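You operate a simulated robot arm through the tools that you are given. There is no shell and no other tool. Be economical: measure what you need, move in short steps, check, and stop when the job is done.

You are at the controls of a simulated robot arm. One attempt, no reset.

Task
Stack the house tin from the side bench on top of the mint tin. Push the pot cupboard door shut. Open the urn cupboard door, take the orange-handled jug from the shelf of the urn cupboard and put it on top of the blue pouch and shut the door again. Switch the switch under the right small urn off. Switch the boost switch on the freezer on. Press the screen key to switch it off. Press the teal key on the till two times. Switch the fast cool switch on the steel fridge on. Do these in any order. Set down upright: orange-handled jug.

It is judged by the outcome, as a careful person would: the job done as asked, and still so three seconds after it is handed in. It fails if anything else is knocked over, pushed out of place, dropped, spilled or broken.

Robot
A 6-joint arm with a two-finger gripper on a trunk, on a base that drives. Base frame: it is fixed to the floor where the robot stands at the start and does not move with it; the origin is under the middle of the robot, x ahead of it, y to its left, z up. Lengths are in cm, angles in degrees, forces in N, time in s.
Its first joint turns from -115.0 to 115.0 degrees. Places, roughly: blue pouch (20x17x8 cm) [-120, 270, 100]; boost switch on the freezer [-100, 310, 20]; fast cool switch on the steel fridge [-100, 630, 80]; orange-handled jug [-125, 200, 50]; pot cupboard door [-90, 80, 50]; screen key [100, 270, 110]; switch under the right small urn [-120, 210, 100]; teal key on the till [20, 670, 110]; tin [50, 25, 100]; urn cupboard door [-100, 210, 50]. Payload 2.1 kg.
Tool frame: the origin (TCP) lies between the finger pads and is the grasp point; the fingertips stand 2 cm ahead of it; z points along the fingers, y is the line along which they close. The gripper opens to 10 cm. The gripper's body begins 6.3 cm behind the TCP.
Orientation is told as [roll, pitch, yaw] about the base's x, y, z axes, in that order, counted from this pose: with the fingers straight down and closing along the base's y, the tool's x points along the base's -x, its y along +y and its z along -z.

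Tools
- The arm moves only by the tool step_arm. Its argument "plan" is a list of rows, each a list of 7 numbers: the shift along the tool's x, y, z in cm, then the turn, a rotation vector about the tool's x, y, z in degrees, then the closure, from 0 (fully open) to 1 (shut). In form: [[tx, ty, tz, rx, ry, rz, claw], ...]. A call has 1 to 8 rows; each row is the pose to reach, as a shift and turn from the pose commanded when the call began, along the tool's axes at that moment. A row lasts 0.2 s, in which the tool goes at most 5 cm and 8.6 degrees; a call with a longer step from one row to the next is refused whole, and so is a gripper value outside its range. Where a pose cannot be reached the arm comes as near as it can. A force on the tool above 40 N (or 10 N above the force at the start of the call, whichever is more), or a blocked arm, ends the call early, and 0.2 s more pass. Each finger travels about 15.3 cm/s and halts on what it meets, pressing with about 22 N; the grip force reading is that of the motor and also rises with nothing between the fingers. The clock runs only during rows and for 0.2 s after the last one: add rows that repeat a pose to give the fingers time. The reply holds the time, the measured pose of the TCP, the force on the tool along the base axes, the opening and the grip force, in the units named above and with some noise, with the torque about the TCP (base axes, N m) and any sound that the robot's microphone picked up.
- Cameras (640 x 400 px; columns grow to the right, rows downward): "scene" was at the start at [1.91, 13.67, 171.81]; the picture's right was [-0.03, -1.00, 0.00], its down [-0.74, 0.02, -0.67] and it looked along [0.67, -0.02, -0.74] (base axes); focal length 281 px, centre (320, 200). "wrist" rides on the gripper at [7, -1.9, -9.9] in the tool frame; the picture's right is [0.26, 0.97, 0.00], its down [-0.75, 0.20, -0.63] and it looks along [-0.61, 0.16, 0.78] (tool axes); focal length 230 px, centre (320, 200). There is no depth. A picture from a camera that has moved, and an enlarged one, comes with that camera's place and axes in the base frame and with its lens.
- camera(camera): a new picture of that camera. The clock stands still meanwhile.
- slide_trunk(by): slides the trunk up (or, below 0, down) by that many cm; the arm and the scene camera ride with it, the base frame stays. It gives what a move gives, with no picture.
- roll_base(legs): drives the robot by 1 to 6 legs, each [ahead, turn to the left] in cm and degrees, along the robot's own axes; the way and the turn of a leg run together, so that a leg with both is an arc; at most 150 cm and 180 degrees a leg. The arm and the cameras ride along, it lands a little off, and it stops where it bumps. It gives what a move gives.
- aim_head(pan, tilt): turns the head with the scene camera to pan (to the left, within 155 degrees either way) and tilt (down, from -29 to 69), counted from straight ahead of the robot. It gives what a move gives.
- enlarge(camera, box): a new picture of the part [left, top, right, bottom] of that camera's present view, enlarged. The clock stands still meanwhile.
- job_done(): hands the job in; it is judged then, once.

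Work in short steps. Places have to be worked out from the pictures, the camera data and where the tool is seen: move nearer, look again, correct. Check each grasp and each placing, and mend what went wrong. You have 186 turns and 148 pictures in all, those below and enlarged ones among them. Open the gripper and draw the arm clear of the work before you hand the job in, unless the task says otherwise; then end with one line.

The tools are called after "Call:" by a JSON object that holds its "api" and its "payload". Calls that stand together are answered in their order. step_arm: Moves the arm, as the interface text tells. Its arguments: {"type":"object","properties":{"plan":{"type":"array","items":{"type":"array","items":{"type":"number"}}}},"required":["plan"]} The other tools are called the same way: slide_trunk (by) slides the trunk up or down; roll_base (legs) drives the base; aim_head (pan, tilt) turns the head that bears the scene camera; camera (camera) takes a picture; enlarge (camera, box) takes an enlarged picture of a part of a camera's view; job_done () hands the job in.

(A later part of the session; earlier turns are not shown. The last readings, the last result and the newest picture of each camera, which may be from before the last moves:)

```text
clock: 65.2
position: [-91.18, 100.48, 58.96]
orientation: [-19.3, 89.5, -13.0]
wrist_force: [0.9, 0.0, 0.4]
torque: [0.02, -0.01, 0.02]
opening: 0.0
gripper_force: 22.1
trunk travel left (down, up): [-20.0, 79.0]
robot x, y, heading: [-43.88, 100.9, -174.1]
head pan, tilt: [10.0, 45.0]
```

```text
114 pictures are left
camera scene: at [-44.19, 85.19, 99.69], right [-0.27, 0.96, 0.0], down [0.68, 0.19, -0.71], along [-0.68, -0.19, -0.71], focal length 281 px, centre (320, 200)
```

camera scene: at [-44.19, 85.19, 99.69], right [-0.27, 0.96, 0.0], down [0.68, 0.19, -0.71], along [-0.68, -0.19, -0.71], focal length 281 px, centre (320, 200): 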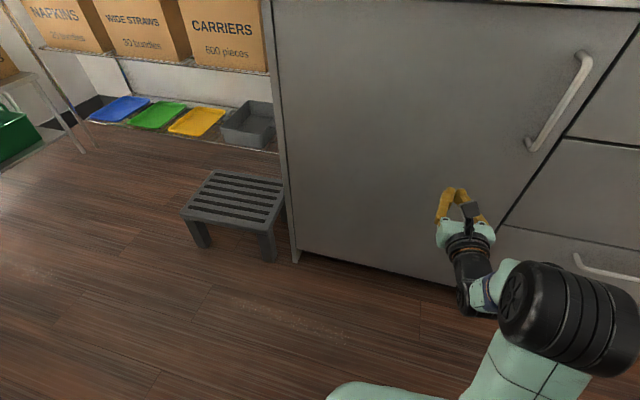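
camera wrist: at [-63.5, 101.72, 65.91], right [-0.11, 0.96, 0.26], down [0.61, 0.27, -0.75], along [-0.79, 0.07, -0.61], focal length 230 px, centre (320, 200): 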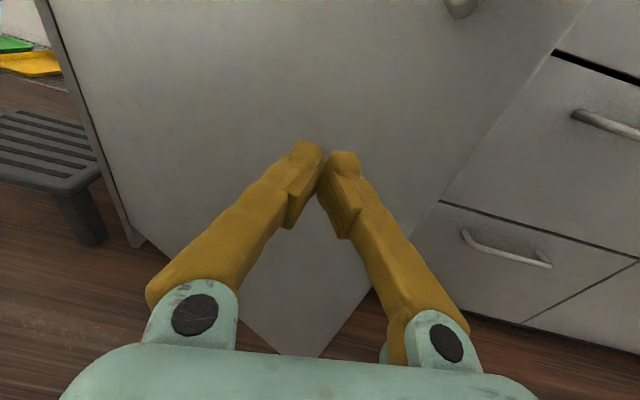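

Nearly closed. I keep pushing in small steps.

Call:
{"api": "roll_base", "payload": {"legs": [[3, 0]]}}

Call:
{"api": "roll_base", "payload": {"legs": [[2, 0]]}}

Call:
{"api": "camera", "payload": {"camera": "scene"}}

```text
clock: 66.1
position: [-94.28, 100.19, 58.88]
orientation: [-19.2, 89.6, -12.9]
wrist_force: [1.0, -0.8, -0.8]
torque: [-0.03, -0.03, 0.0]
opening: 0.01
gripper_force: 22.0
trunk travel left (down, up): [-20.0, 79.0]
robot x, y, heading: [-46.83, 100.13, -173.9]
head pan, tilt: [10.0, 45.0]
```

```text
clock: 66.9
position: [-96.13, 99.95, 58.93]
orientation: [-19.2, 89.6, -12.6]
wrist_force: [0.2, -0.2, 0.6]
torque: [-0.03, -0.05, 0.05]
opening: 0.02
gripper_force: 21.7
trunk travel left (down, up): [-20.0, 79.0]
robot x, y, heading: [-49.16, 99.97, -174.0]
head pan, tilt: [10.0, 45.0]
```

```text
113 pictures are left
camera scene: at [-49.18, 84.67, 99.69], right [-0.28, 0.96, 0.0], down [0.68, 0.19, -0.71], along [-0.68, -0.19, -0.71], focal length 281 px, centre (320, 200)
```

scene: 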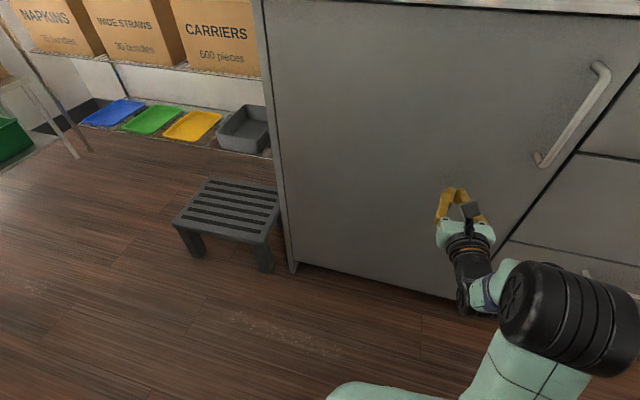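

Still no reaction force; another 1.5 cm and check.

Call:
{"api": "roll_base", "payload": {"legs": [[1.5, 0]]}}

Call:
{"api": "roll_base", "payload": {"legs": [[1.2, 0]]}}

```text
clock: 67.6
position: [-97.71, 99.84, 58.89]
orientation: [-18.8, 89.6, -12.4]
wrist_force: [-0.5, 1.1, -0.6]
torque: [-0.01, -0.02, 0.02]
opening: 0.0
gripper_force: 22.2
trunk travel left (down, up): [-20.0, 79.0]
robot x, y, heading: [-50.1, 99.94, -173.9]
head pan, tilt: [10.0, 45.0]
```

```text
clock: 68.4
position: [-98.88, 99.79, 58.93]
orientation: [-18.6, 89.6, -12.2]
wrist_force: [-0.1, -0.9, -0.1]
torque: [0.04, -0.01, 0.01]
opening: 0.0
gripper_force: 22.4
trunk travel left (down, up): [-20.0, 79.0]
robot x, y, heading: [-51.62, 100.26, -174.0]
head pan, tilt: [10.0, 45.0]
```

Call:
{"api": "roll_base", "payload": {"legs": [[1.2, 0]]}}

Call:
{"api": "aim_head", "payload": {"pan": -20, "tilt": 30}}

Call:
{"api": "camera", "payload": {"camera": "scene"}}

Call:
{"api": "camera", "payload": {"camera": "wrist"}}

```text
clock: 69.1
position: [-100.05, 99.58, 58.92]
orientation: [-18.4, 89.5, -12.0]
wrist_force: [-0.1, -0.5, -0.2]
torque: [0.02, -0.02, 0.01]
opening: 0.0
gripper_force: 21.8
trunk travel left (down, up): [-20.0, 79.0]
robot x, y, heading: [-53.08, 100.09, -173.8]
head pan, tilt: [10.0, 45.0]
```

```text
clock: 70.1
position: [-100.03, 99.44, 58.99]
orientation: [-18.4, 89.6, -12.1]
wrist_force: [-0.2, -0.1, 0.7]
torque: [0.03, -0.01, -0.01]
opening: 0.0
gripper_force: 21.8
trunk travel left (down, up): [-20.0, 79.0]
robot x, y, heading: [-52.54, 99.84, -174.2]
head pan, tilt: [-20.0, 30.0]
```

```text
112 pictures are left
camera scene: at [-54.06, 88.68, 101.95], right [0.24, 0.97, 0.0], down [0.49, -0.12, -0.87], along [-0.84, 0.21, -0.5], focal length 281 px, centre (320, 200)
```

scene: 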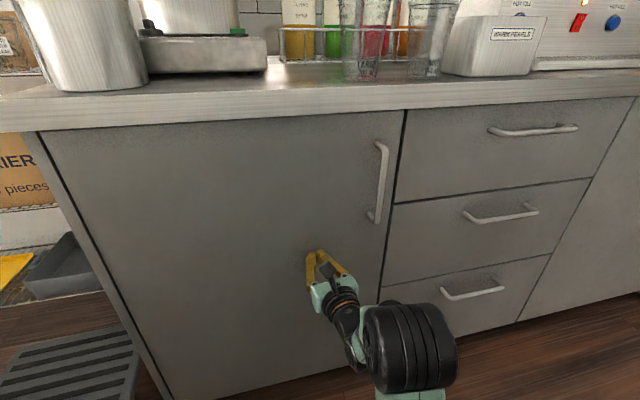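

```text
111 pictures are left
camera wrist: at [-90.2, 98.92, 65.91], right [-0.11, 0.96, 0.26], down [0.61, 0.27, -0.75], along [-0.79, 0.07, -0.61], focal length 230 px, centre (320, 200)
```

wrist: 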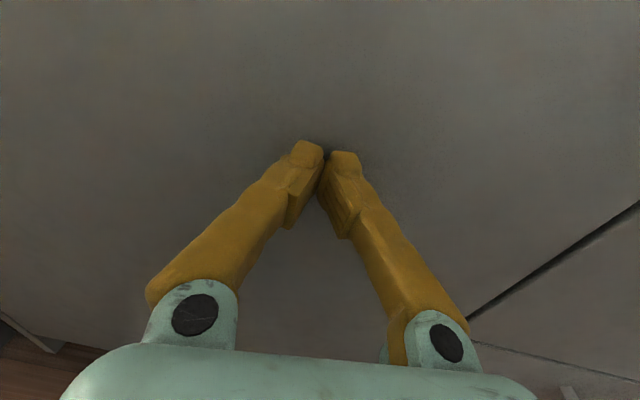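

It looks almost flush; I press on until a reaction shows.

Call:
{"api": "roll_base", "payload": {"legs": [[1.2, 0]]}}

Call:
{"api": "roll_base", "payload": {"legs": [[1.0, 0]]}}

Call:
{"api": "enlarge", "payload": {"camera": "scene", "box": [340, 90, 460, 180]}}

```text
clock: 70.9
position: [-100.3, 99.59, 58.96]
orientation: [-19.2, 89.7, -12.7]
wrist_force: [18.1, 0.0, 4.6]
torque: [-0.01, 0.05, -0.1]
opening: 0.01
gripper_force: 22.2
trunk travel left (down, up): [-20.0, 79.0]
robot x, y, heading: [-53.16, 99.8, -174.3]
head pan, tilt: [-20.0, 30.0]
stopped in leg 1: the force on the tool passed its limit at 52 N (the readings are from after the stop); the commanded pose is now the measured one
```

```text
clock: 71.6
position: [-100.28, 99.56, 59.02]
orientation: [-16.9, 89.5, -10.5]
wrist_force: [25.1, 0.4, 7.0]
torque: [0.0, 0.15, -0.14]
opening: 0.0
gripper_force: 22.0
trunk travel left (down, up): [-20.0, 79.0]
robot x, y, heading: [-53.46, 99.84, -173.9]
head pan, tilt: [-20.0, 30.0]
stopped in leg 1: the force on the tool passed its limit at 51 N (the readings are from after the stop); the commanded pose is now the measured one
```

```text
4.44 times, centred on (400, 135) of scene
camera zoom: at [-54.26, 88.62, 101.96], right [0.24, 0.97, 0.0], down [0.48, -0.12, -0.87], along [-0.84, 0.21, -0.5], focal length 1251 px, centre (-36, 489)
```

zoom: 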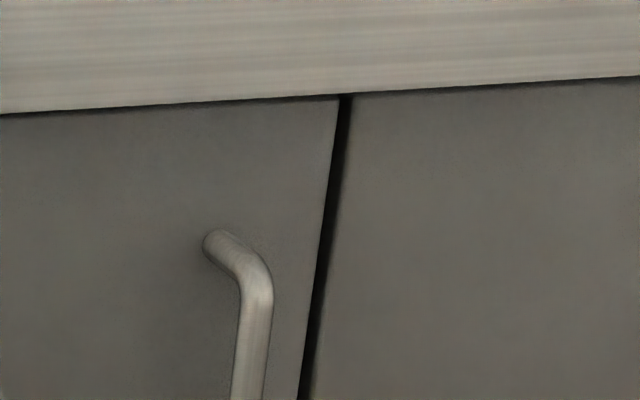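

Shut firmly. Now I back out, turn to face along the aisle, raise the trunk and drive toward the urn cupboard.

Call:
{"api": "roll_base", "payload": {"legs": [[-22, 0], [0, -96], [75, 0]]}}

Call:
{"api": "slide_trunk", "payload": {"by": 40}}

Call:
{"api": "aim_head", "payload": {"pan": 70, "tilt": 35}}

Call:
{"api": "camera", "payload": {"camera": "scene"}}

Call:
{"api": "aim_head", "payload": {"pan": 20, "tilt": 30}}

Call:
{"api": "camera", "payload": {"camera": "scene"}}

```text
clock: 81.0
position: [-26.76, 223.95, 58.73]
orientation: [-11.3, 89.2, -100.7]
wrist_force: [-0.6, -0.3, -0.2]
torque: [0.0, -0.01, 0.01]
opening: 0.0
gripper_force: 21.9
trunk travel left (down, up): [-20.0, 79.0]
robot x, y, heading: [-31.39, 177.03, 90.2]
head pan, tilt: [-20.0, 30.0]
```

```text
clock: 84.8
position: [-26.76, 223.87, 98.77]
orientation: [-11.1, 89.2, -100.6]
wrist_force: [-0.3, -0.8, 0.4]
torque: [0.01, 0.02, -0.02]
opening: 0.0
gripper_force: 22.5
trunk travel left (down, up): [-60.0, 39.0]
robot x, y, heading: [-31.34, 176.7, 90.1]
head pan, tilt: [-20.0, 30.0]
```

```text
clock: 86.5
position: [-26.75, 223.75, 98.65]
orientation: [-11.2, 89.2, -100.8]
wrist_force: [0.4, 0.3, 0.3]
torque: [-0.04, -0.01, -0.02]
opening: 0.0
gripper_force: 22.0
trunk travel left (down, up): [-60.0, 39.0]
robot x, y, heading: [-31.02, 176.6, 90.1]
head pan, tilt: [70.0, 35.0]
```

```text
109 pictures are left
camera scene: at [-53.59, 173.84, 141.17], right [0.34, 0.94, 0.0], down [0.54, -0.2, -0.82], along [-0.77, 0.28, -0.57], focal length 281 px, centre (320, 200)
```

scene: 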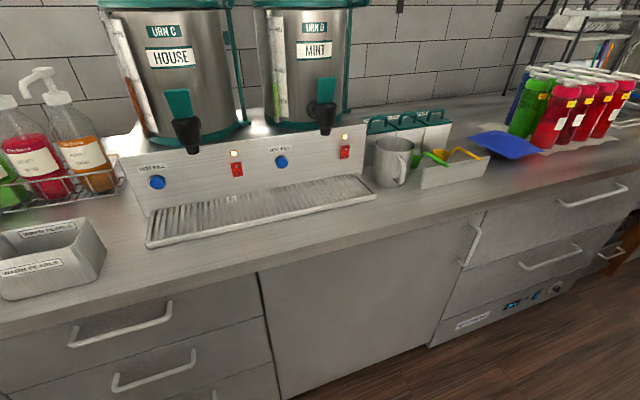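

```text
clock: 87.7
position: [-26.76, 223.92, 98.67]
orientation: [-11.0, 89.1, -100.6]
wrist_force: [0.3, 0.3, 0.7]
torque: [-0.01, 0.01, 0.0]
opening: 0.0
gripper_force: 21.8
trunk travel left (down, up): [-60.0, 39.0]
robot x, y, heading: [-31.29, 176.89, 90.1]
head pan, tilt: [20.0, 30.0]
```

```text
108 pictures are left
camera scene: at [-48.43, 179.32, 141.95], right [0.94, 0.34, 0.0], down [0.17, -0.47, -0.87], along [-0.3, 0.81, -0.5], focal length 281 px, centre (320, 200)
```

scene: 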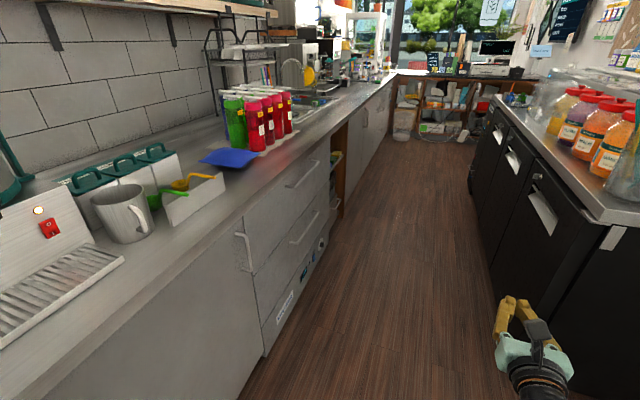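

The right small urn (D) switch is around (-118, 205, 108), the door handle near (-99, 242, 78). First I test whether the arm can stretch forward from here.

Call:
{"api": "step_arm", "payload": {"plan": [[0, 0, 3, 0, 0, 0, 1], [0, 0, 6, 0, 0, 0, 1], [0, 0, 9, 0, 0, 0, 1], [0, 0, 9, 0, 0, 0, 1]]}}

Call:
{"api": "step_arm", "payload": {"plan": [[0, -3, 0, 0, 0, 0, 1], [0, -6, 0, 0, 0, 0, 1], [0, -6, 0, 0, 0, 0, 1]]}}

```text
clock: 88.7
position: [-25.8, 232.97, 98.65]
orientation: [-11.2, 89.1, -100.1]
wrist_force: [-0.9, 0.0, -0.9]
torque: [0.02, 0.02, -0.01]
opening: 0.0
gripper_force: 22.6
out of reach, approached as far as the arm can: row 1, 2, 3, 4
trunk travel left (down, up): [-60.0, 39.0]
robot x, y, heading: [-31.51, 176.89, 89.9]
head pan, tilt: [20.0, 30.0]
```

```text
clock: 89.5
position: [-26.16, 232.72, 99.23]
orientation: [-10.4, 89.2, -99.0]
wrist_force: [0.2, -0.1, 0.0]
torque: [0.0, 0.0, 0.0]
opening: 0.0
gripper_force: 21.3
out of reach, approached as far as the arm can: row 1, 2, 3
trunk travel left (down, up): [-60.0, 39.0]
robot x, y, heading: [-31.33, 176.84, 90.2]
head pan, tilt: [20.0, 30.0]
```

Forward extension works (56 cm ahead). I test a shift to the right.

Call:
{"api": "step_arm", "payload": {"plan": [[0, 3, 0, 0, 0, 0, 1], [0, 6, 0, 0, 0, 0, 1], [0, 6, 0, 0, 0, 0, 1]]}}

Call:
{"api": "step_arm", "payload": {"plan": [[0, 0, -3, 0, 0, 0, 1], [3, 0, -6, 0, 0, 0, 1], [6, 0, -9, 0, 0, 0, 1], [6, 0, -9, 0, 0, 0, 1]]}}

Call:
{"api": "step_arm", "payload": {"plan": [[0, -3, 0, 0, 0, 0, 1], [0, -6, 0, 0, 0, 0, 1], [0, -6, 0, 0, 0, 0, 1]]}}

```text
clock: 90.3
position: [-20.13, 232.87, 99.26]
orientation: [-10.2, 89.2, -99.5]
wrist_force: [0.2, -0.1, -0.5]
torque: [0.0, -0.01, 0.01]
opening: 0.01
gripper_force: 21.9
trunk travel left (down, up): [-60.0, 39.0]
robot x, y, heading: [-31.29, 176.28, 89.9]
head pan, tilt: [20.0, 30.0]
```

```text
clock: 91.3
position: [-20.09, 223.9, 105.42]
orientation: [-12.2, 89.1, -101.5]
wrist_force: [0.3, 0.8, -1.2]
torque: [0.02, -0.02, 0.0]
opening: 0.01
gripper_force: 22.3
trunk travel left (down, up): [-60.0, 39.0]
robot x, y, heading: [-31.22, 176.91, 90.0]
head pan, tilt: [20.0, 30.0]
```

```text
clock: 92.1
position: [-25.93, 223.9, 105.39]
orientation: [-11.2, 89.2, -100.6]
wrist_force: [0.7, 0.1, 0.6]
torque: [-0.02, -0.02, 0.02]
opening: 0.04
gripper_force: 22.3
trunk travel left (down, up): [-60.0, 39.0]
robot x, y, heading: [-31.6, 176.92, 89.8]
head pan, tilt: [20.0, 30.0]
```

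The arm shifts freely to the right of the axis (at least 5 cm right). I take a nominal lateral offset of about 10 cm, drive 17 cm on and turn to face the urns.

Call:
{"api": "step_arm", "payload": {"plan": [[0, 3, 0, 0, 0, 0, 1], [0, 5, 0, 0, 0, 0, 1], [0, 5, 0, 0, 0, 0, 1]]}}

Call:
{"api": "roll_base", "payload": {"legs": [[17, 0], [0, 90]]}}

Call:
{"api": "camera", "payload": {"camera": "wrist"}}

Call:
{"api": "aim_head", "payload": {"pan": 0, "tilt": 40}}

Call:
{"api": "camera", "payload": {"camera": "scene"}}

```text
clock: 92.9
position: [-20.95, 223.91, 105.53]
orientation: [-10.8, 89.2, -100.2]
wrist_force: [-0.2, 0.2, 0.1]
torque: [0.04, -0.01, 0.0]
opening: 0.0
gripper_force: 22.2
trunk travel left (down, up): [-60.0, 39.0]
robot x, y, heading: [-30.91, 176.89, 89.9]
head pan, tilt: [20.0, 30.0]
```

```text
clock: 98.2
position: [-78.39, 203.99, 105.34]
orientation: [-11.1, 89.2, -10.4]
wrist_force: [-0.7, 0.6, -0.2]
torque: [0.03, -0.02, -0.02]
opening: 0.0
gripper_force: 21.7
trunk travel left (down, up): [-60.0, 39.0]
robot x, y, heading: [-31.59, 194.12, -179.7]
head pan, tilt: [20.0, 30.0]
```

```text
107 pictures are left
camera wrist: at [-68.7, 202.46, 112.55], right [-0.02, 0.97, 0.26], down [0.64, 0.21, -0.74], along [-0.77, 0.15, -0.62], focal length 230 px, centre (320, 200)
```

wrist: 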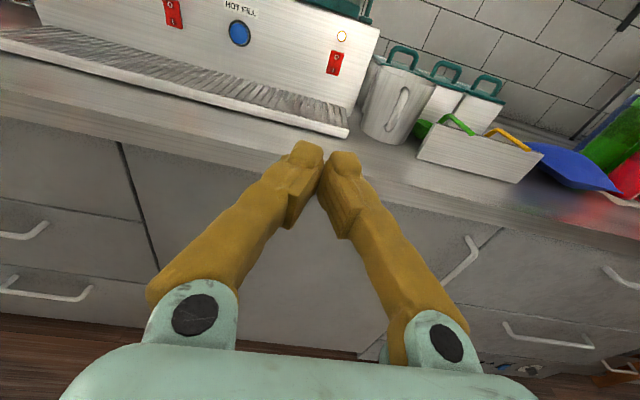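

```text
clock: 99.0
position: [-78.42, 204.13, 105.44]
orientation: [-10.9, 89.2, -10.3]
wrist_force: [0.0, 0.2, 0.3]
torque: [0.02, 0.0, -0.01]
opening: 0.02
gripper_force: 21.6
trunk travel left (down, up): [-60.0, 39.0]
robot x, y, heading: [-31.21, 193.99, -179.9]
head pan, tilt: [0.0, 40.0]
```

```text
106 pictures are left
camera scene: at [-33.8, 179.9, 140.42], right [-0.01, 1.0, 0.0], down [0.64, 0.0, -0.77], along [-0.77, 0.0, -0.64], focal length 281 px, centre (320, 200)
```

scene: 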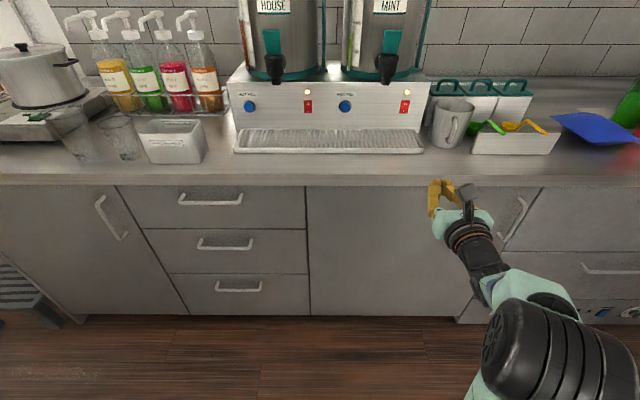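

Switch triangulates to about (-125, 207, 105). I zoom in on the rocker to see its state and geometry.

Call:
{"api": "enlarge", "payload": {"camera": "scene", "box": [330, 70, 450, 145]}}

Call:
{"api": "enlarge", "payload": {"camera": "wrist", "box": [220, 0, 400, 112]}}

```text
5.33 times, centred on (390, 108) of scene
camera zoom: at [-33.8, 179.9, 140.42], right [-0.01, 1.0, 0.0], down [0.64, 0.0, -0.77], along [-0.77, 0.0, -0.64], focal length 1501 px, centre (-53, 693)
```

zoom: 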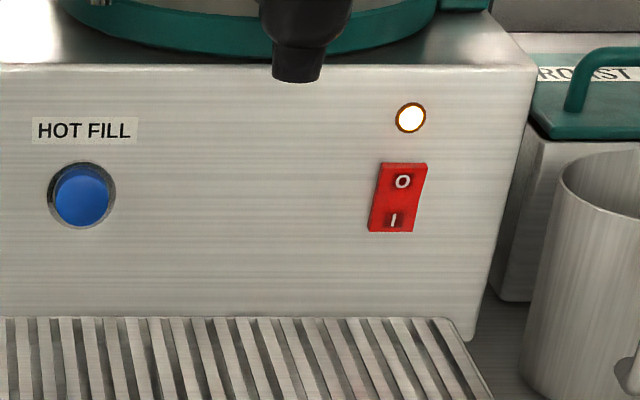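

```text
3.56 times, centred on (310, 56) of wrist
camera zoom: at [-68.7, 202.46, 112.55], right [-0.02, 0.97, 0.26], down [0.64, 0.21, -0.74], along [-0.77, 0.15, -0.62], focal length 818 px, centre (356, 712)
```

zoom: 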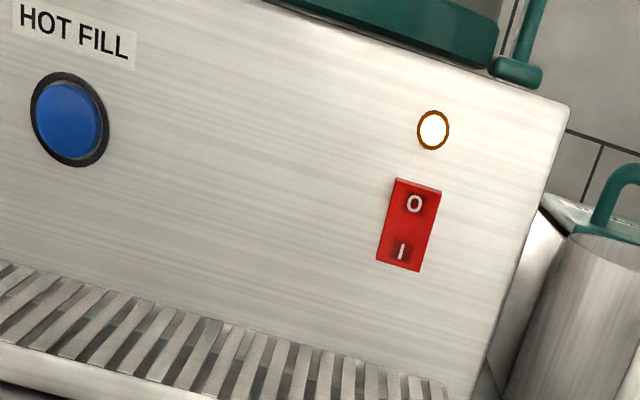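

Rocker: "O" on top, so I press its upper half near (-122, 206.5, 107). I align the arm to that line and roll closer.

Call:
{"api": "step_arm", "payload": {"plan": [[1, 1.2, 3, 0, 0, 0, 1], [1.8, 2.4, 6, 0, 0, 0, 1], [1.8, 2.4, 8, 0, 0, 0, 1], [1.8, 2.4, 8, 0, 0, 0, 1]]}}

Call:
{"api": "roll_base", "payload": {"legs": [[18, 0]]}}

Call:
{"api": "camera", "payload": {"camera": "wrist"}}

Call:
{"api": "camera", "payload": {"camera": "scene"}}

```text
clock: 100.0
position: [-86.38, 206.48, 107.19]
orientation: [-12.7, 89.2, -11.9]
wrist_force: [0.4, 0.9, 0.6]
torque: [0.04, -0.02, -0.02]
opening: 0.01
gripper_force: 22.3
trunk travel left (down, up): [-60.0, 39.0]
robot x, y, heading: [-31.39, 194.22, -179.9]
head pan, tilt: [0.0, 40.0]
```

```text
clock: 101.5
position: [-104.42, 206.52, 107.22]
orientation: [-10.8, 89.2, -10.2]
wrist_force: [-0.1, 0.2, -1.1]
torque: [0.0, 0.0, -0.01]
opening: 0.0
gripper_force: 22.2
trunk travel left (down, up): [-60.0, 39.0]
robot x, y, heading: [-49.18, 194.07, -179.6]
head pan, tilt: [0.0, 40.0]
```

```text
103 pictures are left
camera wrist: at [-94.68, 204.72, 114.26], right [-0.01, 0.97, 0.26], down [0.64, 0.21, -0.74], along [-0.77, 0.15, -0.62], focal length 230 px, centre (320, 200)
```

wrist: 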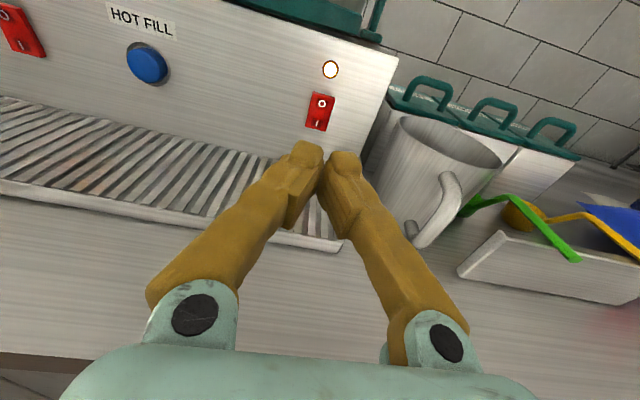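

```text
102 pictures are left
camera scene: at [-51.75, 179.85, 140.42], right [0.0, 1.0, 0.0], down [0.64, 0.0, -0.77], along [-0.77, 0.0, -0.64], focal length 281 px, centre (320, 200)
```

scene: 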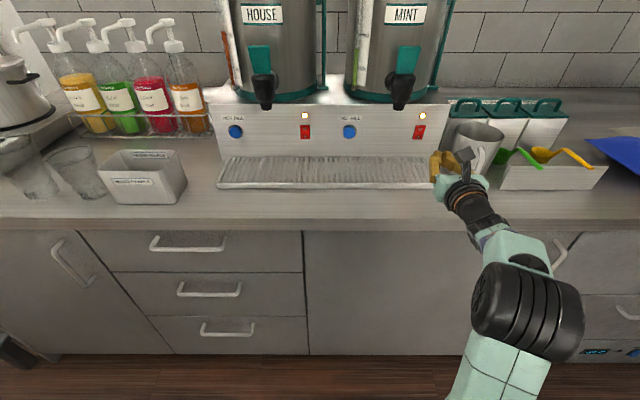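

O half at about (-122.6, 206.6, 106); mug is clear (y > 216). I roll 13 cm nearer and lower the tool by 0.5 cm.

Call:
{"api": "roll_base", "payload": {"legs": [[13, 0]]}}

Call:
{"api": "step_arm", "payload": {"plan": [[-0.5, 0, 0, 0, 0, 0, 1], [-0.5, 0, 0, 0, 0, 0, 1]]}}

Call:
{"api": "camera", "payload": {"camera": "wrist"}}

Call:
{"api": "enlarge", "payload": {"camera": "scene", "box": [380, 60, 540, 180]}}

```text
clock: 102.8
position: [-117.36, 206.31, 107.19]
orientation: [-10.6, 89.1, -10.0]
wrist_force: [-0.1, -0.9, -0.2]
torque: [0.01, 0.02, 0.0]
opening: 0.02
gripper_force: 21.7
trunk travel left (down, up): [-60.0, 39.0]
robot x, y, heading: [-62.25, 194.1, -179.8]
head pan, tilt: [0.0, 40.0]
```

```text
clock: 103.4
position: [-117.4, 206.25, 106.61]
orientation: [-12.7, 89.2, -12.1]
wrist_force: [0.1, 0.3, 0.4]
torque: [0.0, 0.01, -0.03]
opening: 0.0
gripper_force: 22.2
trunk travel left (down, up): [-60.0, 39.0]
robot x, y, heading: [-62.48, 193.88, -179.7]
head pan, tilt: [0.0, 40.0]
```

```text
101 pictures are left
camera wrist: at [-107.69, 204.66, 113.76], right [-0.01, 0.97, 0.25], down [0.64, 0.21, -0.74], along [-0.77, 0.15, -0.62], focal length 230 px, centre (320, 200)
```

wrist: 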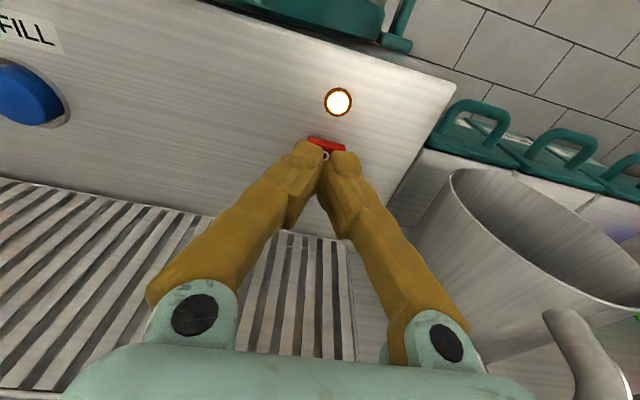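

```text
3.33 times, centred on (460, 120) of scene
camera zoom: at [-64.79, 179.81, 140.42], right [0.0, 1.0, 0.0], down [0.64, 0.0, -0.77], along [-0.77, 0.0, -0.64], focal length 938 px, centre (-147, 467)
```

zoom: 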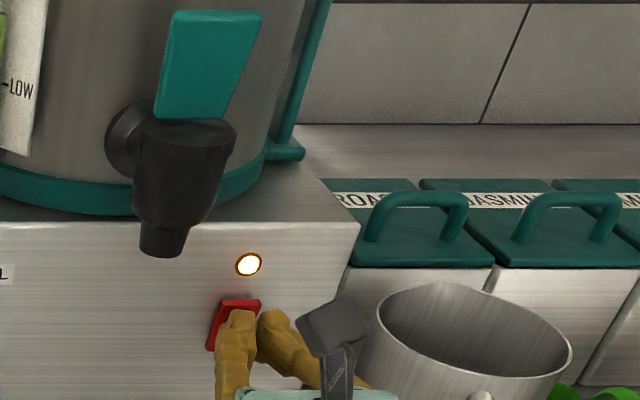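

Fingers are in front of the rocker's top half. I push forward in small steps.

Call:
{"api": "step_arm", "payload": {"plan": [[0, 0, 1, 0, 0, 0, 1], [0, 0, 2, 0, 0, 0, 1], [0, 0, 3, 0, 0, 0, 1], [0, 0, 3.6, 0, 0, 0, 1], [0, 0, 4.2, 0, 0, 0, 1]]}}

Call:
{"api": "enlarge", "payload": {"camera": "scene", "box": [380, 60, 540, 180]}}

```text
clock: 104.6
position: [-120.51, 206.33, 107.21]
orientation: [-21.5, 89.6, -21.0]
wrist_force: [36.5, -2.4, -11.7]
torque: [-0.04, -0.47, 0.01]
opening: 0.61
gripper_force: 29.6
trunk travel left (down, up): [-60.0, 39.0]
robot x, y, heading: [-62.26, 193.84, -180.1]
head pan, tilt: [0.0, 40.0]
heard: click
```

```text
3.33 times, centred on (460, 120) of scene
camera zoom: at [-63.36, 179.77, 140.43], right [0.0, 1.0, 0.0], down [0.63, 0.0, -0.77], along [-0.77, 0.0, -0.63], focal length 938 px, centre (-147, 467)
```

zoom: 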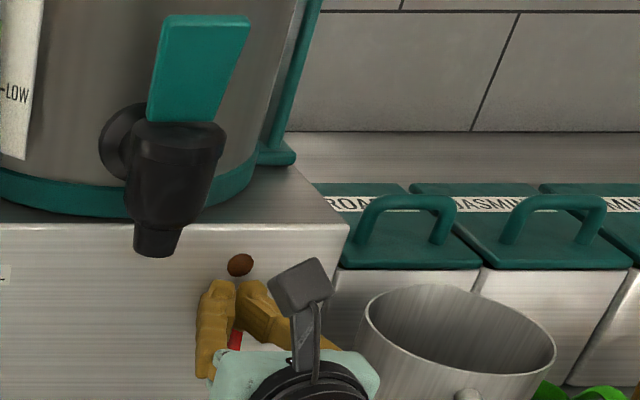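

Click heard and the lamp is out. I retract and roll back.

Call:
{"api": "step_arm", "payload": {"plan": [[0, 0, -3, 0, 0, 0, 1], [0, 0, -7, 0, 0, 0, 1], [0, 0, -7, 0, 0, 0, 1]]}}

Call:
{"api": "roll_base", "payload": {"legs": [[-32, 0]]}}

Call:
{"api": "camera", "payload": {"camera": "scene"}}

Call:
{"api": "camera", "payload": {"camera": "wrist"}}

```text
clock: 105.4
position: [-114.76, 206.42, 106.76]
orientation: [-8.7, 89.1, -8.0]
wrist_force: [-0.1, 1.1, -0.4]
torque: [0.02, -0.02, 0.0]
opening: 0.0
gripper_force: 29.4
trunk travel left (down, up): [-60.0, 39.0]
robot x, y, heading: [-62.03, 193.87, -179.9]
head pan, tilt: [0.0, 40.0]
```

```text
clock: 107.5
position: [-82.45, 206.6, 106.64]
orientation: [-11.2, 89.2, -10.8]
wrist_force: [0.4, -0.1, -0.6]
torque: [0.02, 0.01, 0.0]
opening: 0.0
gripper_force: 29.4
trunk travel left (down, up): [-60.0, 39.0]
robot x, y, heading: [-30.11, 193.57, -180.0]
head pan, tilt: [0.0, 40.0]
```

```text
98 pictures are left
camera scene: at [-32.64, 179.9, 140.42], right [0.0, 1.0, 0.0], down [0.64, 0.0, -0.77], along [-0.77, 0.0, -0.64], focal length 281 px, centre (320, 200)
```

scene: 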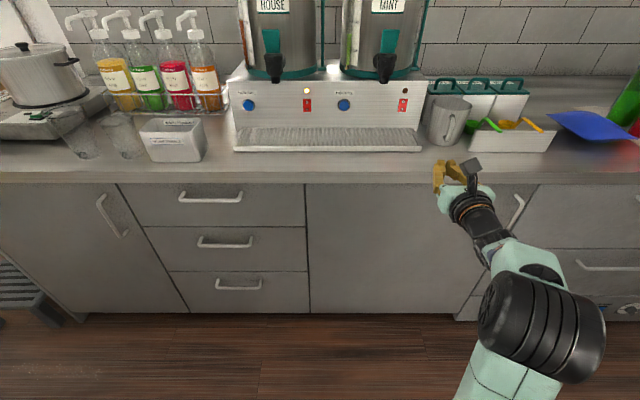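

```text
97 pictures are left
camera wrist: at [-72.74, 204.9, 113.81], right [-0.01, 0.97, 0.26], down [0.64, 0.2, -0.74], along [-0.77, 0.15, -0.62], focal length 230 px, centre (320, 200)
```

wrist: 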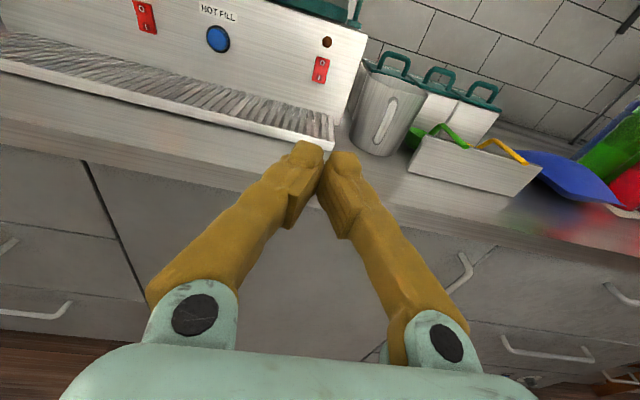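

Urn D lamp is off, C still on. Handle of the urn cupboard door is near (-99, 242.3, z 70-86). I drive 36 cm along the counter to face it and lower with the gripper open.

Call:
{"api": "roll_base", "payload": {"legs": [[0, -90], [36, 0], [0, 90]]}}

Call:
{"api": "step_arm", "payload": {"plan": [[0, 0, 0, 0, 0, 0, 0.4], [0, 0, 0, 0, 0, 0, 0], [0, 0, 0, 0, 0, 0, 0]]}}

Call:
{"api": "slide_trunk", "payload": {"by": -28.6}}

Call:
{"api": "camera", "payload": {"camera": "wrist"}}

Call:
{"api": "camera", "payload": {"camera": "scene"}}

```text
clock: 117.5
position: [-82.29, 242.32, 106.81]
orientation: [-10.6, 89.3, -9.9]
wrist_force: [0.6, -0.1, 0.6]
torque: [0.02, -0.01, 0.03]
opening: 0.03
gripper_force: 29.9
trunk travel left (down, up): [-60.0, 39.0]
robot x, y, heading: [-29.77, 229.67, -179.9]
head pan, tilt: [0.0, 40.0]
```

```text
clock: 118.3
position: [-82.35, 242.14, 106.69]
orientation: [-10.6, 89.2, -10.0]
wrist_force: [0.7, 0.3, -0.4]
torque: [0.03, 0.0, -0.03]
opening: 10.0
gripper_force: 0.1
trunk travel left (down, up): [-60.0, 39.0]
robot x, y, heading: [-30.27, 229.74, -179.6]
head pan, tilt: [0.0, 40.0]
```

```text
clock: 121.2
position: [-82.21, 242.3, 78.15]
orientation: [-10.7, 89.2, -9.9]
wrist_force: [-0.8, 0.6, -0.5]
torque: [-0.01, -0.01, 0.04]
opening: 9.97
gripper_force: 0.0
trunk travel left (down, up): [-31.4, 67.6]
robot x, y, heading: [-29.95, 229.68, -179.7]
head pan, tilt: [0.0, 40.0]
```

```text
96 pictures are left
camera wrist: at [-72.61, 240.61, 85.2], right [-0.02, 0.97, 0.26], down [0.64, 0.21, -0.74], along [-0.77, 0.15, -0.62], focal length 230 px, centre (320, 200)
```

wrist: 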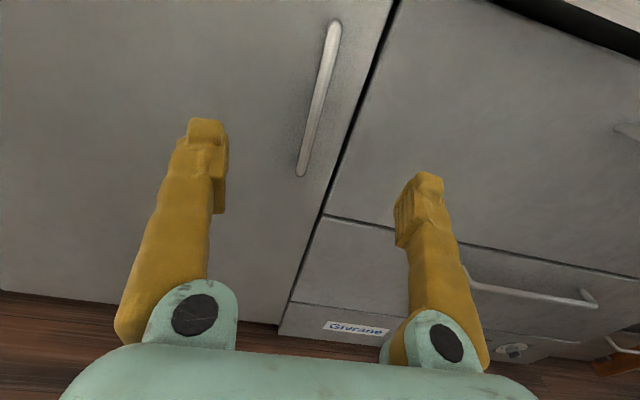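

```text
95 pictures are left
camera scene: at [-32.43, 215.75, 111.82], right [0.0, 1.0, 0.0], down [0.64, 0.0, -0.77], along [-0.77, 0.0, -0.64], focal length 281 px, centre (320, 200)
```

scene: 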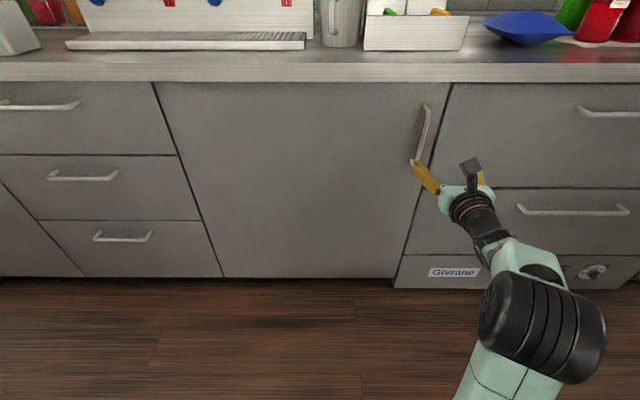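

Handle at y about 241.9, z 68-84; the tool is lined up. I roll forward 14 cm.

Call:
{"api": "roll_base", "payload": {"legs": [[14, 0]]}}

Call:
{"api": "camera", "payload": {"camera": "wrist"}}

```text
clock: 122.5
position: [-96.32, 242.02, 78.09]
orientation: [-10.6, 89.2, -9.7]
wrist_force: [-0.1, 0.1, 0.1]
torque: [0.0, 0.01, 0.03]
opening: 10.0
gripper_force: 0.2
trunk travel left (down, up): [-31.4, 67.6]
robot x, y, heading: [-43.71, 229.53, -179.7]
head pan, tilt: [0.0, 40.0]
```

```text
94 pictures are left
camera wrist: at [-86.62, 240.42, 85.18], right [-0.02, 0.97, 0.26], down [0.64, 0.21, -0.74], along [-0.77, 0.15, -0.62], focal length 230 px, centre (320, 200)
```

wrist: 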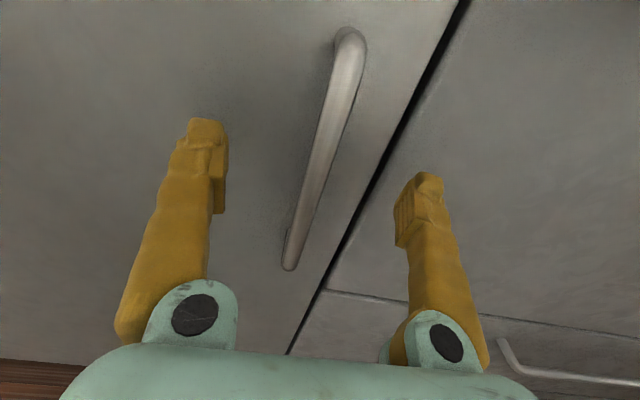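

Handle is between the fingers; 2.3 cm more and close.

Call:
{"api": "roll_base", "payload": {"legs": [[2.3, 0]]}}

Call:
{"api": "step_arm", "payload": {"plan": [[0, 0, 0, 0, 0, 0, 0.5], [0, 0, 0, 0, 0, 0, 1], [0, 0, 0, 0, 0, 0, 1], [0, 0, 0, 0, 0, 0, 1]]}}

Call:
{"api": "camera", "payload": {"camera": "wrist"}}

```text
clock: 123.3
position: [-98.64, 242.07, 78.04]
orientation: [-9.9, 89.1, -9.2]
wrist_force: [-0.2, 0.0, -0.4]
torque: [-0.01, -0.01, -0.02]
opening: 10.0
gripper_force: 0.1
trunk travel left (down, up): [-31.4, 67.6]
robot x, y, heading: [-45.84, 229.74, -179.4]
head pan, tilt: [0.0, 40.0]
```

```text
clock: 124.3
position: [-98.64, 241.81, 78.12]
orientation: [1.5, 89.3, 2.6]
wrist_force: [-1.0, -10.7, -1.6]
torque: [-0.13, 0.24, -0.04]
opening: 0.63
gripper_force: 29.9
trunk travel left (down, up): [-31.4, 67.6]
robot x, y, heading: [-46.44, 229.74, -179.6]
head pan, tilt: [0.0, 40.0]
```

```text
93 pictures are left
camera wrist: at [-88.95, 240.18, 85.2], right [-0.02, 0.97, 0.26], down [0.64, 0.21, -0.74], along [-0.77, 0.15, -0.62], focal length 230 px, centre (320, 200)
```

wrist: 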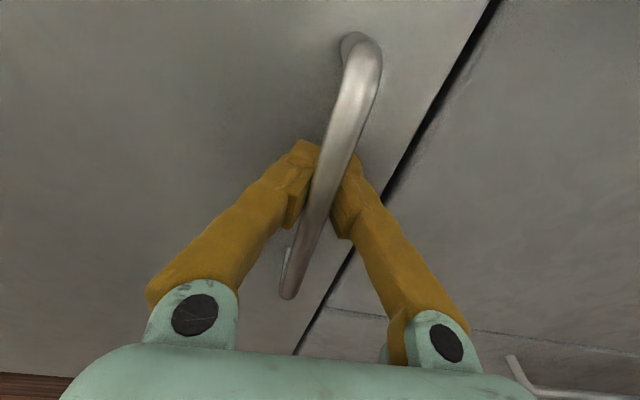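

Handle is gripped. I pull by reversing with a slight left turn to follow the handle's arc.

Call:
{"api": "roll_base", "payload": {"legs": [[-8, 0.6]]}}

Call:
{"api": "camera", "payload": {"camera": "wrist"}}

```text
clock: 125.4
position: [-90.9, 240.73, 78.15]
orientation: [21.3, 88.9, 22.8]
wrist_force: [-5.7, -24.8, -6.7]
torque: [-0.14, 0.03, -0.21]
opening: 0.6
gripper_force: 29.5
trunk travel left (down, up): [-31.4, 67.6]
robot x, y, heading: [-38.3, 230.02, -178.9]
head pan, tilt: [0.0, 40.0]
```

```text
92 pictures are left
camera wrist: at [-81.15, 239.27, 85.22], right [-0.03, 0.96, 0.26], down [0.64, 0.22, -0.74], along [-0.77, 0.15, -0.62], focal length 230 px, centre (320, 200)
```

wrist: 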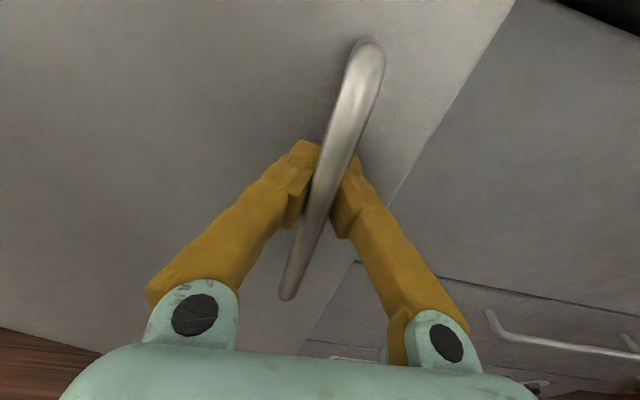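

The door follows; lateral pull of 25 N toward -y, so I turn more on the next leg.

Call:
{"api": "roll_base", "payload": {"legs": [[-6, 2.2]]}}

```text
clock: 126.4
position: [-85.04, 239.58, 78.2]
orientation: [-8.8, 89.1, -4.7]
wrist_force: [-8.1, -27.6, 8.0]
torque: [-0.06, 0.03, -0.31]
opening: 0.0
gripper_force: 29.2
trunk travel left (down, up): [-31.4, 67.6]
robot x, y, heading: [-32.12, 230.19, -176.8]
head pan, tilt: [0.0, 40.0]
```

Call:
{"api": "camera", "payload": {"camera": "wrist"}}

Call:
{"api": "camera", "payload": {"camera": "scene"}}

```text
91 pictures are left
camera wrist: at [-75.26, 238.35, 85.19], right [-0.07, 0.96, 0.26], down [0.62, 0.24, -0.74], along [-0.78, 0.11, -0.62], focal length 230 px, centre (320, 200)
```

wrist: 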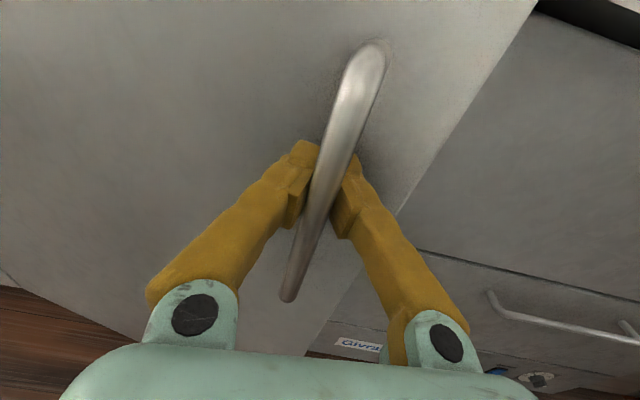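

```text
90 pictures are left
camera scene: at [-33.68, 211.89, 111.52], right [-0.06, 1.0, 0.04], down [0.64, 0.07, -0.77], along [-0.77, -0.02, -0.64], focal length 281 px, centre (320, 200)
```

scene: 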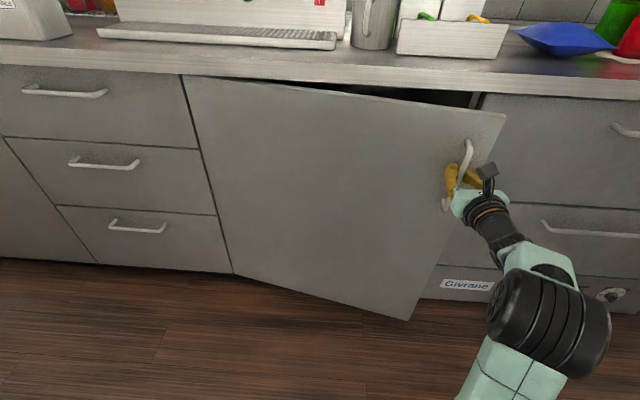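

The door is about 13° open, but the lateral pull is tipping things slightly. I release the handle and back off to push the door from inside instead.

Call:
{"api": "step_arm", "payload": {"plan": [[0, 0, 0, 0, 0, 0, 0.7], [0, 0, 0, 0, 0, 0, 0.3], [0, 0, 0, 0, 0, 0, 0], [0, 0, 0, 0, 0, 0, 0]]}}

Call:
{"api": "roll_base", "payload": {"legs": [[-10, 0]]}}

Call:
{"api": "camera", "payload": {"camera": "scene"}}

```text
clock: 127.4
position: [-85.11, 242.02, 77.4]
orientation: [-69.3, 87.8, -65.2]
wrist_force: [0.2, 0.0, -0.6]
torque: [0.0, -0.06, 0.0]
opening: 10.01
gripper_force: 0.0
trunk travel left (down, up): [-31.4, 67.6]
robot x, y, heading: [-32.28, 229.76, -176.6]
head pan, tilt: [0.0, 40.0]
```

```text
clock: 128.5
position: [-75.12, 242.78, 77.44]
orientation: [-71.1, 87.6, -67.0]
wrist_force: [-0.5, -0.4, 0.2]
torque: [-0.02, 0.01, 0.01]
opening: 9.98
gripper_force: 0.0
trunk travel left (down, up): [-31.4, 67.6]
robot x, y, heading: [-22.56, 230.63, -176.7]
head pan, tilt: [0.0, 40.0]
```

```text
89 pictures are left
camera scene: at [-23.81, 216.47, 111.82], right [-0.06, 1.0, 0.0], down [0.64, 0.04, -0.77], along [-0.76, -0.05, -0.64], focal length 281 px, centre (320, 200)
```

scene: 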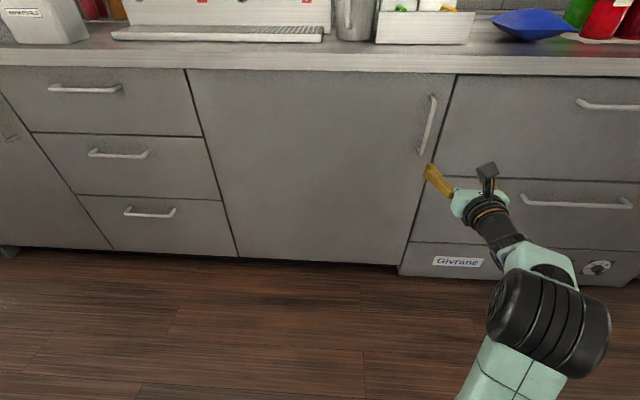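

The door swung shut again on release (self-closing near shut), so it must be pulled further. I straighten the base to heading 180° and look at the handle again.

Call:
{"api": "roll_base", "payload": {"legs": [[0, -3.3], [12, 0]]}}

Call:
{"api": "camera", "payload": {"camera": "wrist"}}

```text
clock: 130.2
position: [-86.38, 245.78, 77.35]
orientation: [-70.3, 87.7, -69.5]
wrist_force: [-0.7, -0.2, -0.1]
torque: [0.01, 0.02, -0.03]
opening: 10.0
gripper_force: 0.2
trunk travel left (down, up): [-31.4, 67.6]
robot x, y, heading: [-34.44, 230.31, -179.8]
head pan, tilt: [0.0, 40.0]
```

```text
88 pictures are left
camera wrist: at [-76.66, 244.37, 84.46], right [-0.02, 0.98, 0.22], down [0.64, 0.18, -0.75], along [-0.77, 0.13, -0.62], focal length 230 px, centre (320, 200)
```

wrist: 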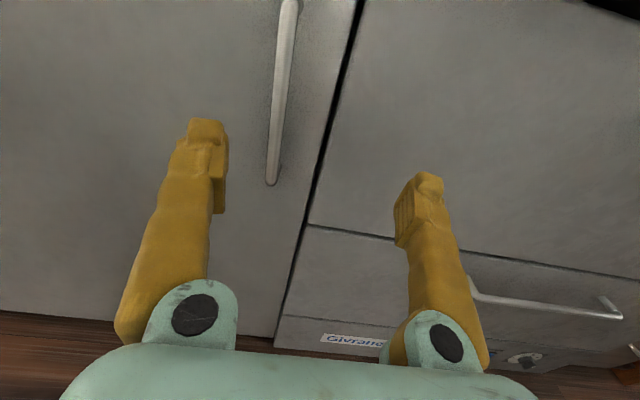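

I correct a 2° hand roll and shift 3.8 cm left to centre on the handle, then advance.

Call:
{"api": "step_arm", "payload": {"plan": [[0, -2, 0, 0, 0, -1.2, 0], [0.7, -3.8, 0, 0, 0, -2.3, 0], [0.7, -3.8, 0, 0, 0, -2.3, 0]]}}

Call:
{"api": "roll_base", "payload": {"legs": [[12.2, 0]]}}

Call:
{"api": "camera", "payload": {"camera": "wrist"}}

```text
clock: 131.0
position: [-86.38, 241.99, 78.09]
orientation: [6.7, 89.1, 7.4]
wrist_force: [0.5, -0.5, -0.5]
torque: [0.01, 0.01, 0.04]
opening: 10.02
gripper_force: 0.1
trunk travel left (down, up): [-31.4, 67.6]
robot x, y, heading: [-34.12, 230.54, -180.0]
head pan, tilt: [0.0, 40.0]
```

```text
clock: 132.2
position: [-98.39, 241.84, 78.05]
orientation: [6.6, 89.2, 7.3]
wrist_force: [-0.5, -0.2, -0.9]
torque: [0.01, 0.03, 0.0]
opening: 10.0
gripper_force: 0.1
trunk travel left (down, up): [-31.4, 67.6]
robot x, y, heading: [-45.96, 230.59, -179.8]
head pan, tilt: [0.0, 40.0]
```

```text
87 pictures are left
camera wrist: at [-88.79, 240.23, 85.23], right [-0.02, 0.97, 0.26], down [0.64, 0.21, -0.74], along [-0.77, 0.15, -0.62], focal length 230 px, centre (320, 200)
```

wrist: 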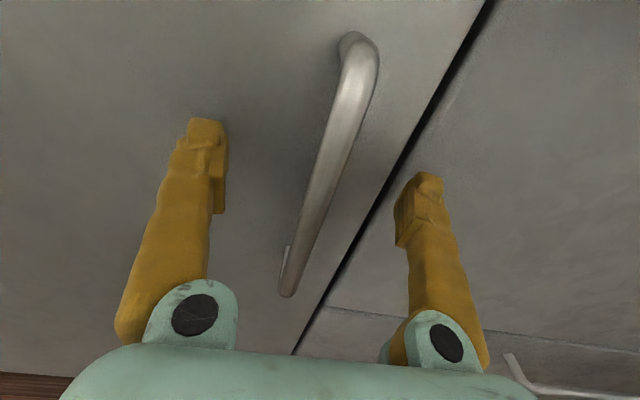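

Centred. I grip again and pull along a computed arc (three legs), then check the force.

Call:
{"api": "step_arm", "payload": {"plan": [[0, 0, 0, 0, 0, 0, 0.5], [0, 0, 0, 0, 0, 0, 1], [0, 0, 0, 0, 0, 0, 1], [0, 0, 0, 0, 0, 0, 1]]}}

Call:
{"api": "roll_base", "payload": {"legs": [[-5.9, 0.6], [-5.9, 1.2], [-5.95, 1.9]]}}

```text
clock: 133.2
position: [-98.51, 241.87, 78.13]
orientation: [9.0, 89.3, 9.8]
wrist_force: [0.4, -3.0, -0.6]
torque: [-0.1, 0.11, -0.02]
opening: 0.6
gripper_force: 31.2
trunk travel left (down, up): [-31.4, 67.6]
robot x, y, heading: [-46.5, 230.42, -179.8]
head pan, tilt: [0.0, 40.0]
```

```text
clock: 135.3
position: [-81.47, 238.4, 78.13]
orientation: [29.0, 89.0, 33.5]
wrist_force: [-8.4, -24.1, -4.0]
torque: [-0.14, 0.19, -0.19]
opening: 0.6
gripper_force: 29.4
trunk travel left (down, up): [-31.4, 67.6]
robot x, y, heading: [-28.57, 231.21, -175.6]
head pan, tilt: [0.0, 40.0]
```

Good, about 15° with 24 N lateral. I continue with a bit more turn.

Call:
{"api": "roll_base", "payload": {"legs": [[-5.6, 3.2], [-5.4, 4.0]]}}

Call:
{"api": "camera", "payload": {"camera": "wrist"}}

```text
clock: 136.8
position: [-70.94, 233.68, 78.03]
orientation: [-1.1, 89.0, 10.7]
wrist_force: [-16.4, -29.4, 6.7]
torque: [-0.11, 0.13, -0.32]
opening: 0.61
gripper_force: 29.6
trunk travel left (down, up): [-31.4, 67.6]
robot x, y, heading: [-17.86, 232.78, -168.8]
head pan, tilt: [0.0, 40.0]
```

```text
86 pictures are left
camera wrist: at [-61.3, 233.9, 85.09], right [-0.2, 0.94, 0.26], down [0.59, 0.33, -0.74], along [-0.78, 0.0, -0.62], focal length 230 px, centre (320, 200)
```

wrist: 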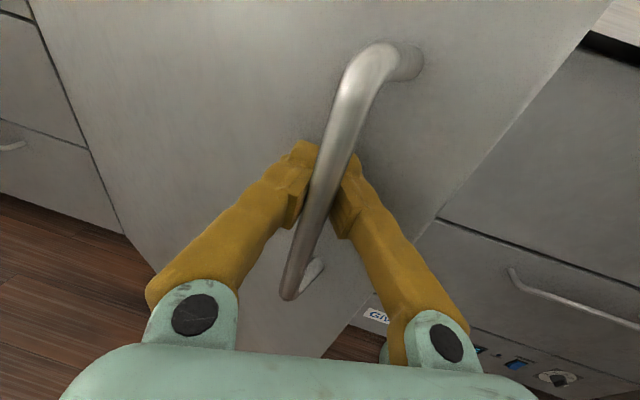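

About 25° open. Two more arcs.

Call:
{"api": "roll_base", "payload": {"legs": [[-4.9, 4.8], [-4.3, 5.4]]}}

Call:
{"api": "camera", "payload": {"camera": "wrist"}}

```text
clock: 137.5
position: [-72.06, 234.91, 77.27]
orientation: [-98.5, 85.3, -80.1]
wrist_force: [-8.9, -30.9, 28.2]
torque: [0.84, -0.22, -0.08]
opening: 0.73
gripper_force: 35.6
trunk travel left (down, up): [-31.4, 67.6]
robot x, y, heading: [-19.33, 231.98, -163.2]
head pan, tilt: [0.0, 40.0]
stopped in leg 1: the force on the tool passed its limit at 75 N (the readings are from after the stop); the commanded pose is now the measured one
```

```text
85 pictures are left
camera wrist: at [-62.27, 236.85, 84.16], right [-0.31, 0.93, 0.18], down [0.54, 0.33, -0.77], along [-0.78, -0.14, -0.61], focal length 230 px, centre (320, 200)
```

wrist: 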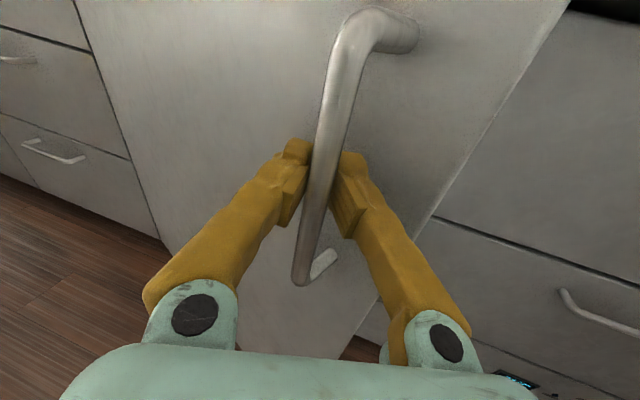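

The turn twisted the grip and stopped on force. I now use the arm itself to pull back and left along the arc, easing the yaw and roll.

Call:
{"api": "step_arm", "payload": {"plan": [[0, -1.5, -1.5, -2, 0, -1.5, 1], [0, -3.2, -3, -4, 0, -3, 1], [0.2, -5, -4.5, -6, 0, -4, 1], [0.4, -6.8, -6, -8, 0, -4.5, 1], [0.6, -8.4, -7.4, -10, 0, -4.5, 1], [0.6, -9.6, -8.3, -12, 0, -4.5, 1], [0.6, -9.6, -8.3, -12, 0, -4.5, 1]]}}

Call:
{"api": "camera", "payload": {"camera": "wrist"}}

```text
clock: 137.7
position: [-73.42, 241.41, 73.21]
orientation: [-85.9, 78.4, -68.7]
wrist_force: [-0.1, 1.0, -0.3]
torque: [0.03, -0.04, 0.05]
opening: 0.02
gripper_force: 29.5
trunk travel left (down, up): [-31.4, 67.6]
robot x, y, heading: [-20.11, 231.58, -161.6]
head pan, tilt: [0.0, 40.0]
stopped in row 1: the force on the tool passed its limit at 78 N (the readings are from after the stop); the commanded pose is now the measured one
```

```text
84 pictures are left
camera wrist: at [-64.12, 244.03, 80.59], right [-0.3, 0.95, 0.06], down [0.6, 0.23, -0.77], along [-0.74, -0.19, -0.64], focal length 230 px, centre (320, 200)
```

wrist: 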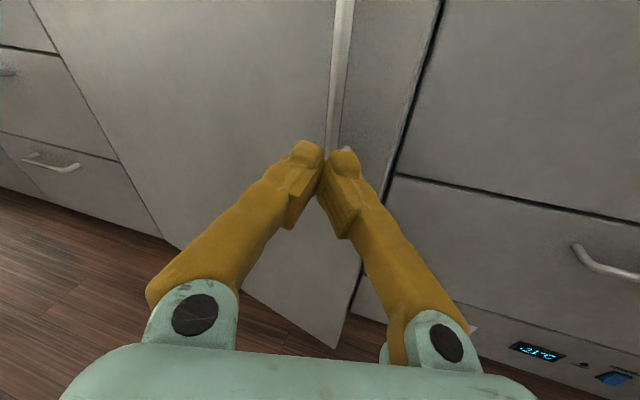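

The grip slipped off. I check the door with the scene camera before it moves.

Call:
{"api": "camera", "payload": {"camera": "scene"}}

```text
83 pictures are left
camera scene: at [-15.96, 211.59, 111.24], right [-0.32, 0.95, 0.06], down [0.6, 0.25, -0.76], along [-0.74, -0.21, -0.64], focal length 281 px, centre (320, 200)
```

scene: 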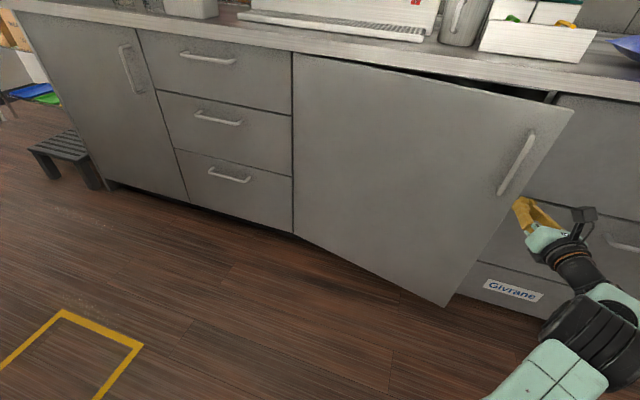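

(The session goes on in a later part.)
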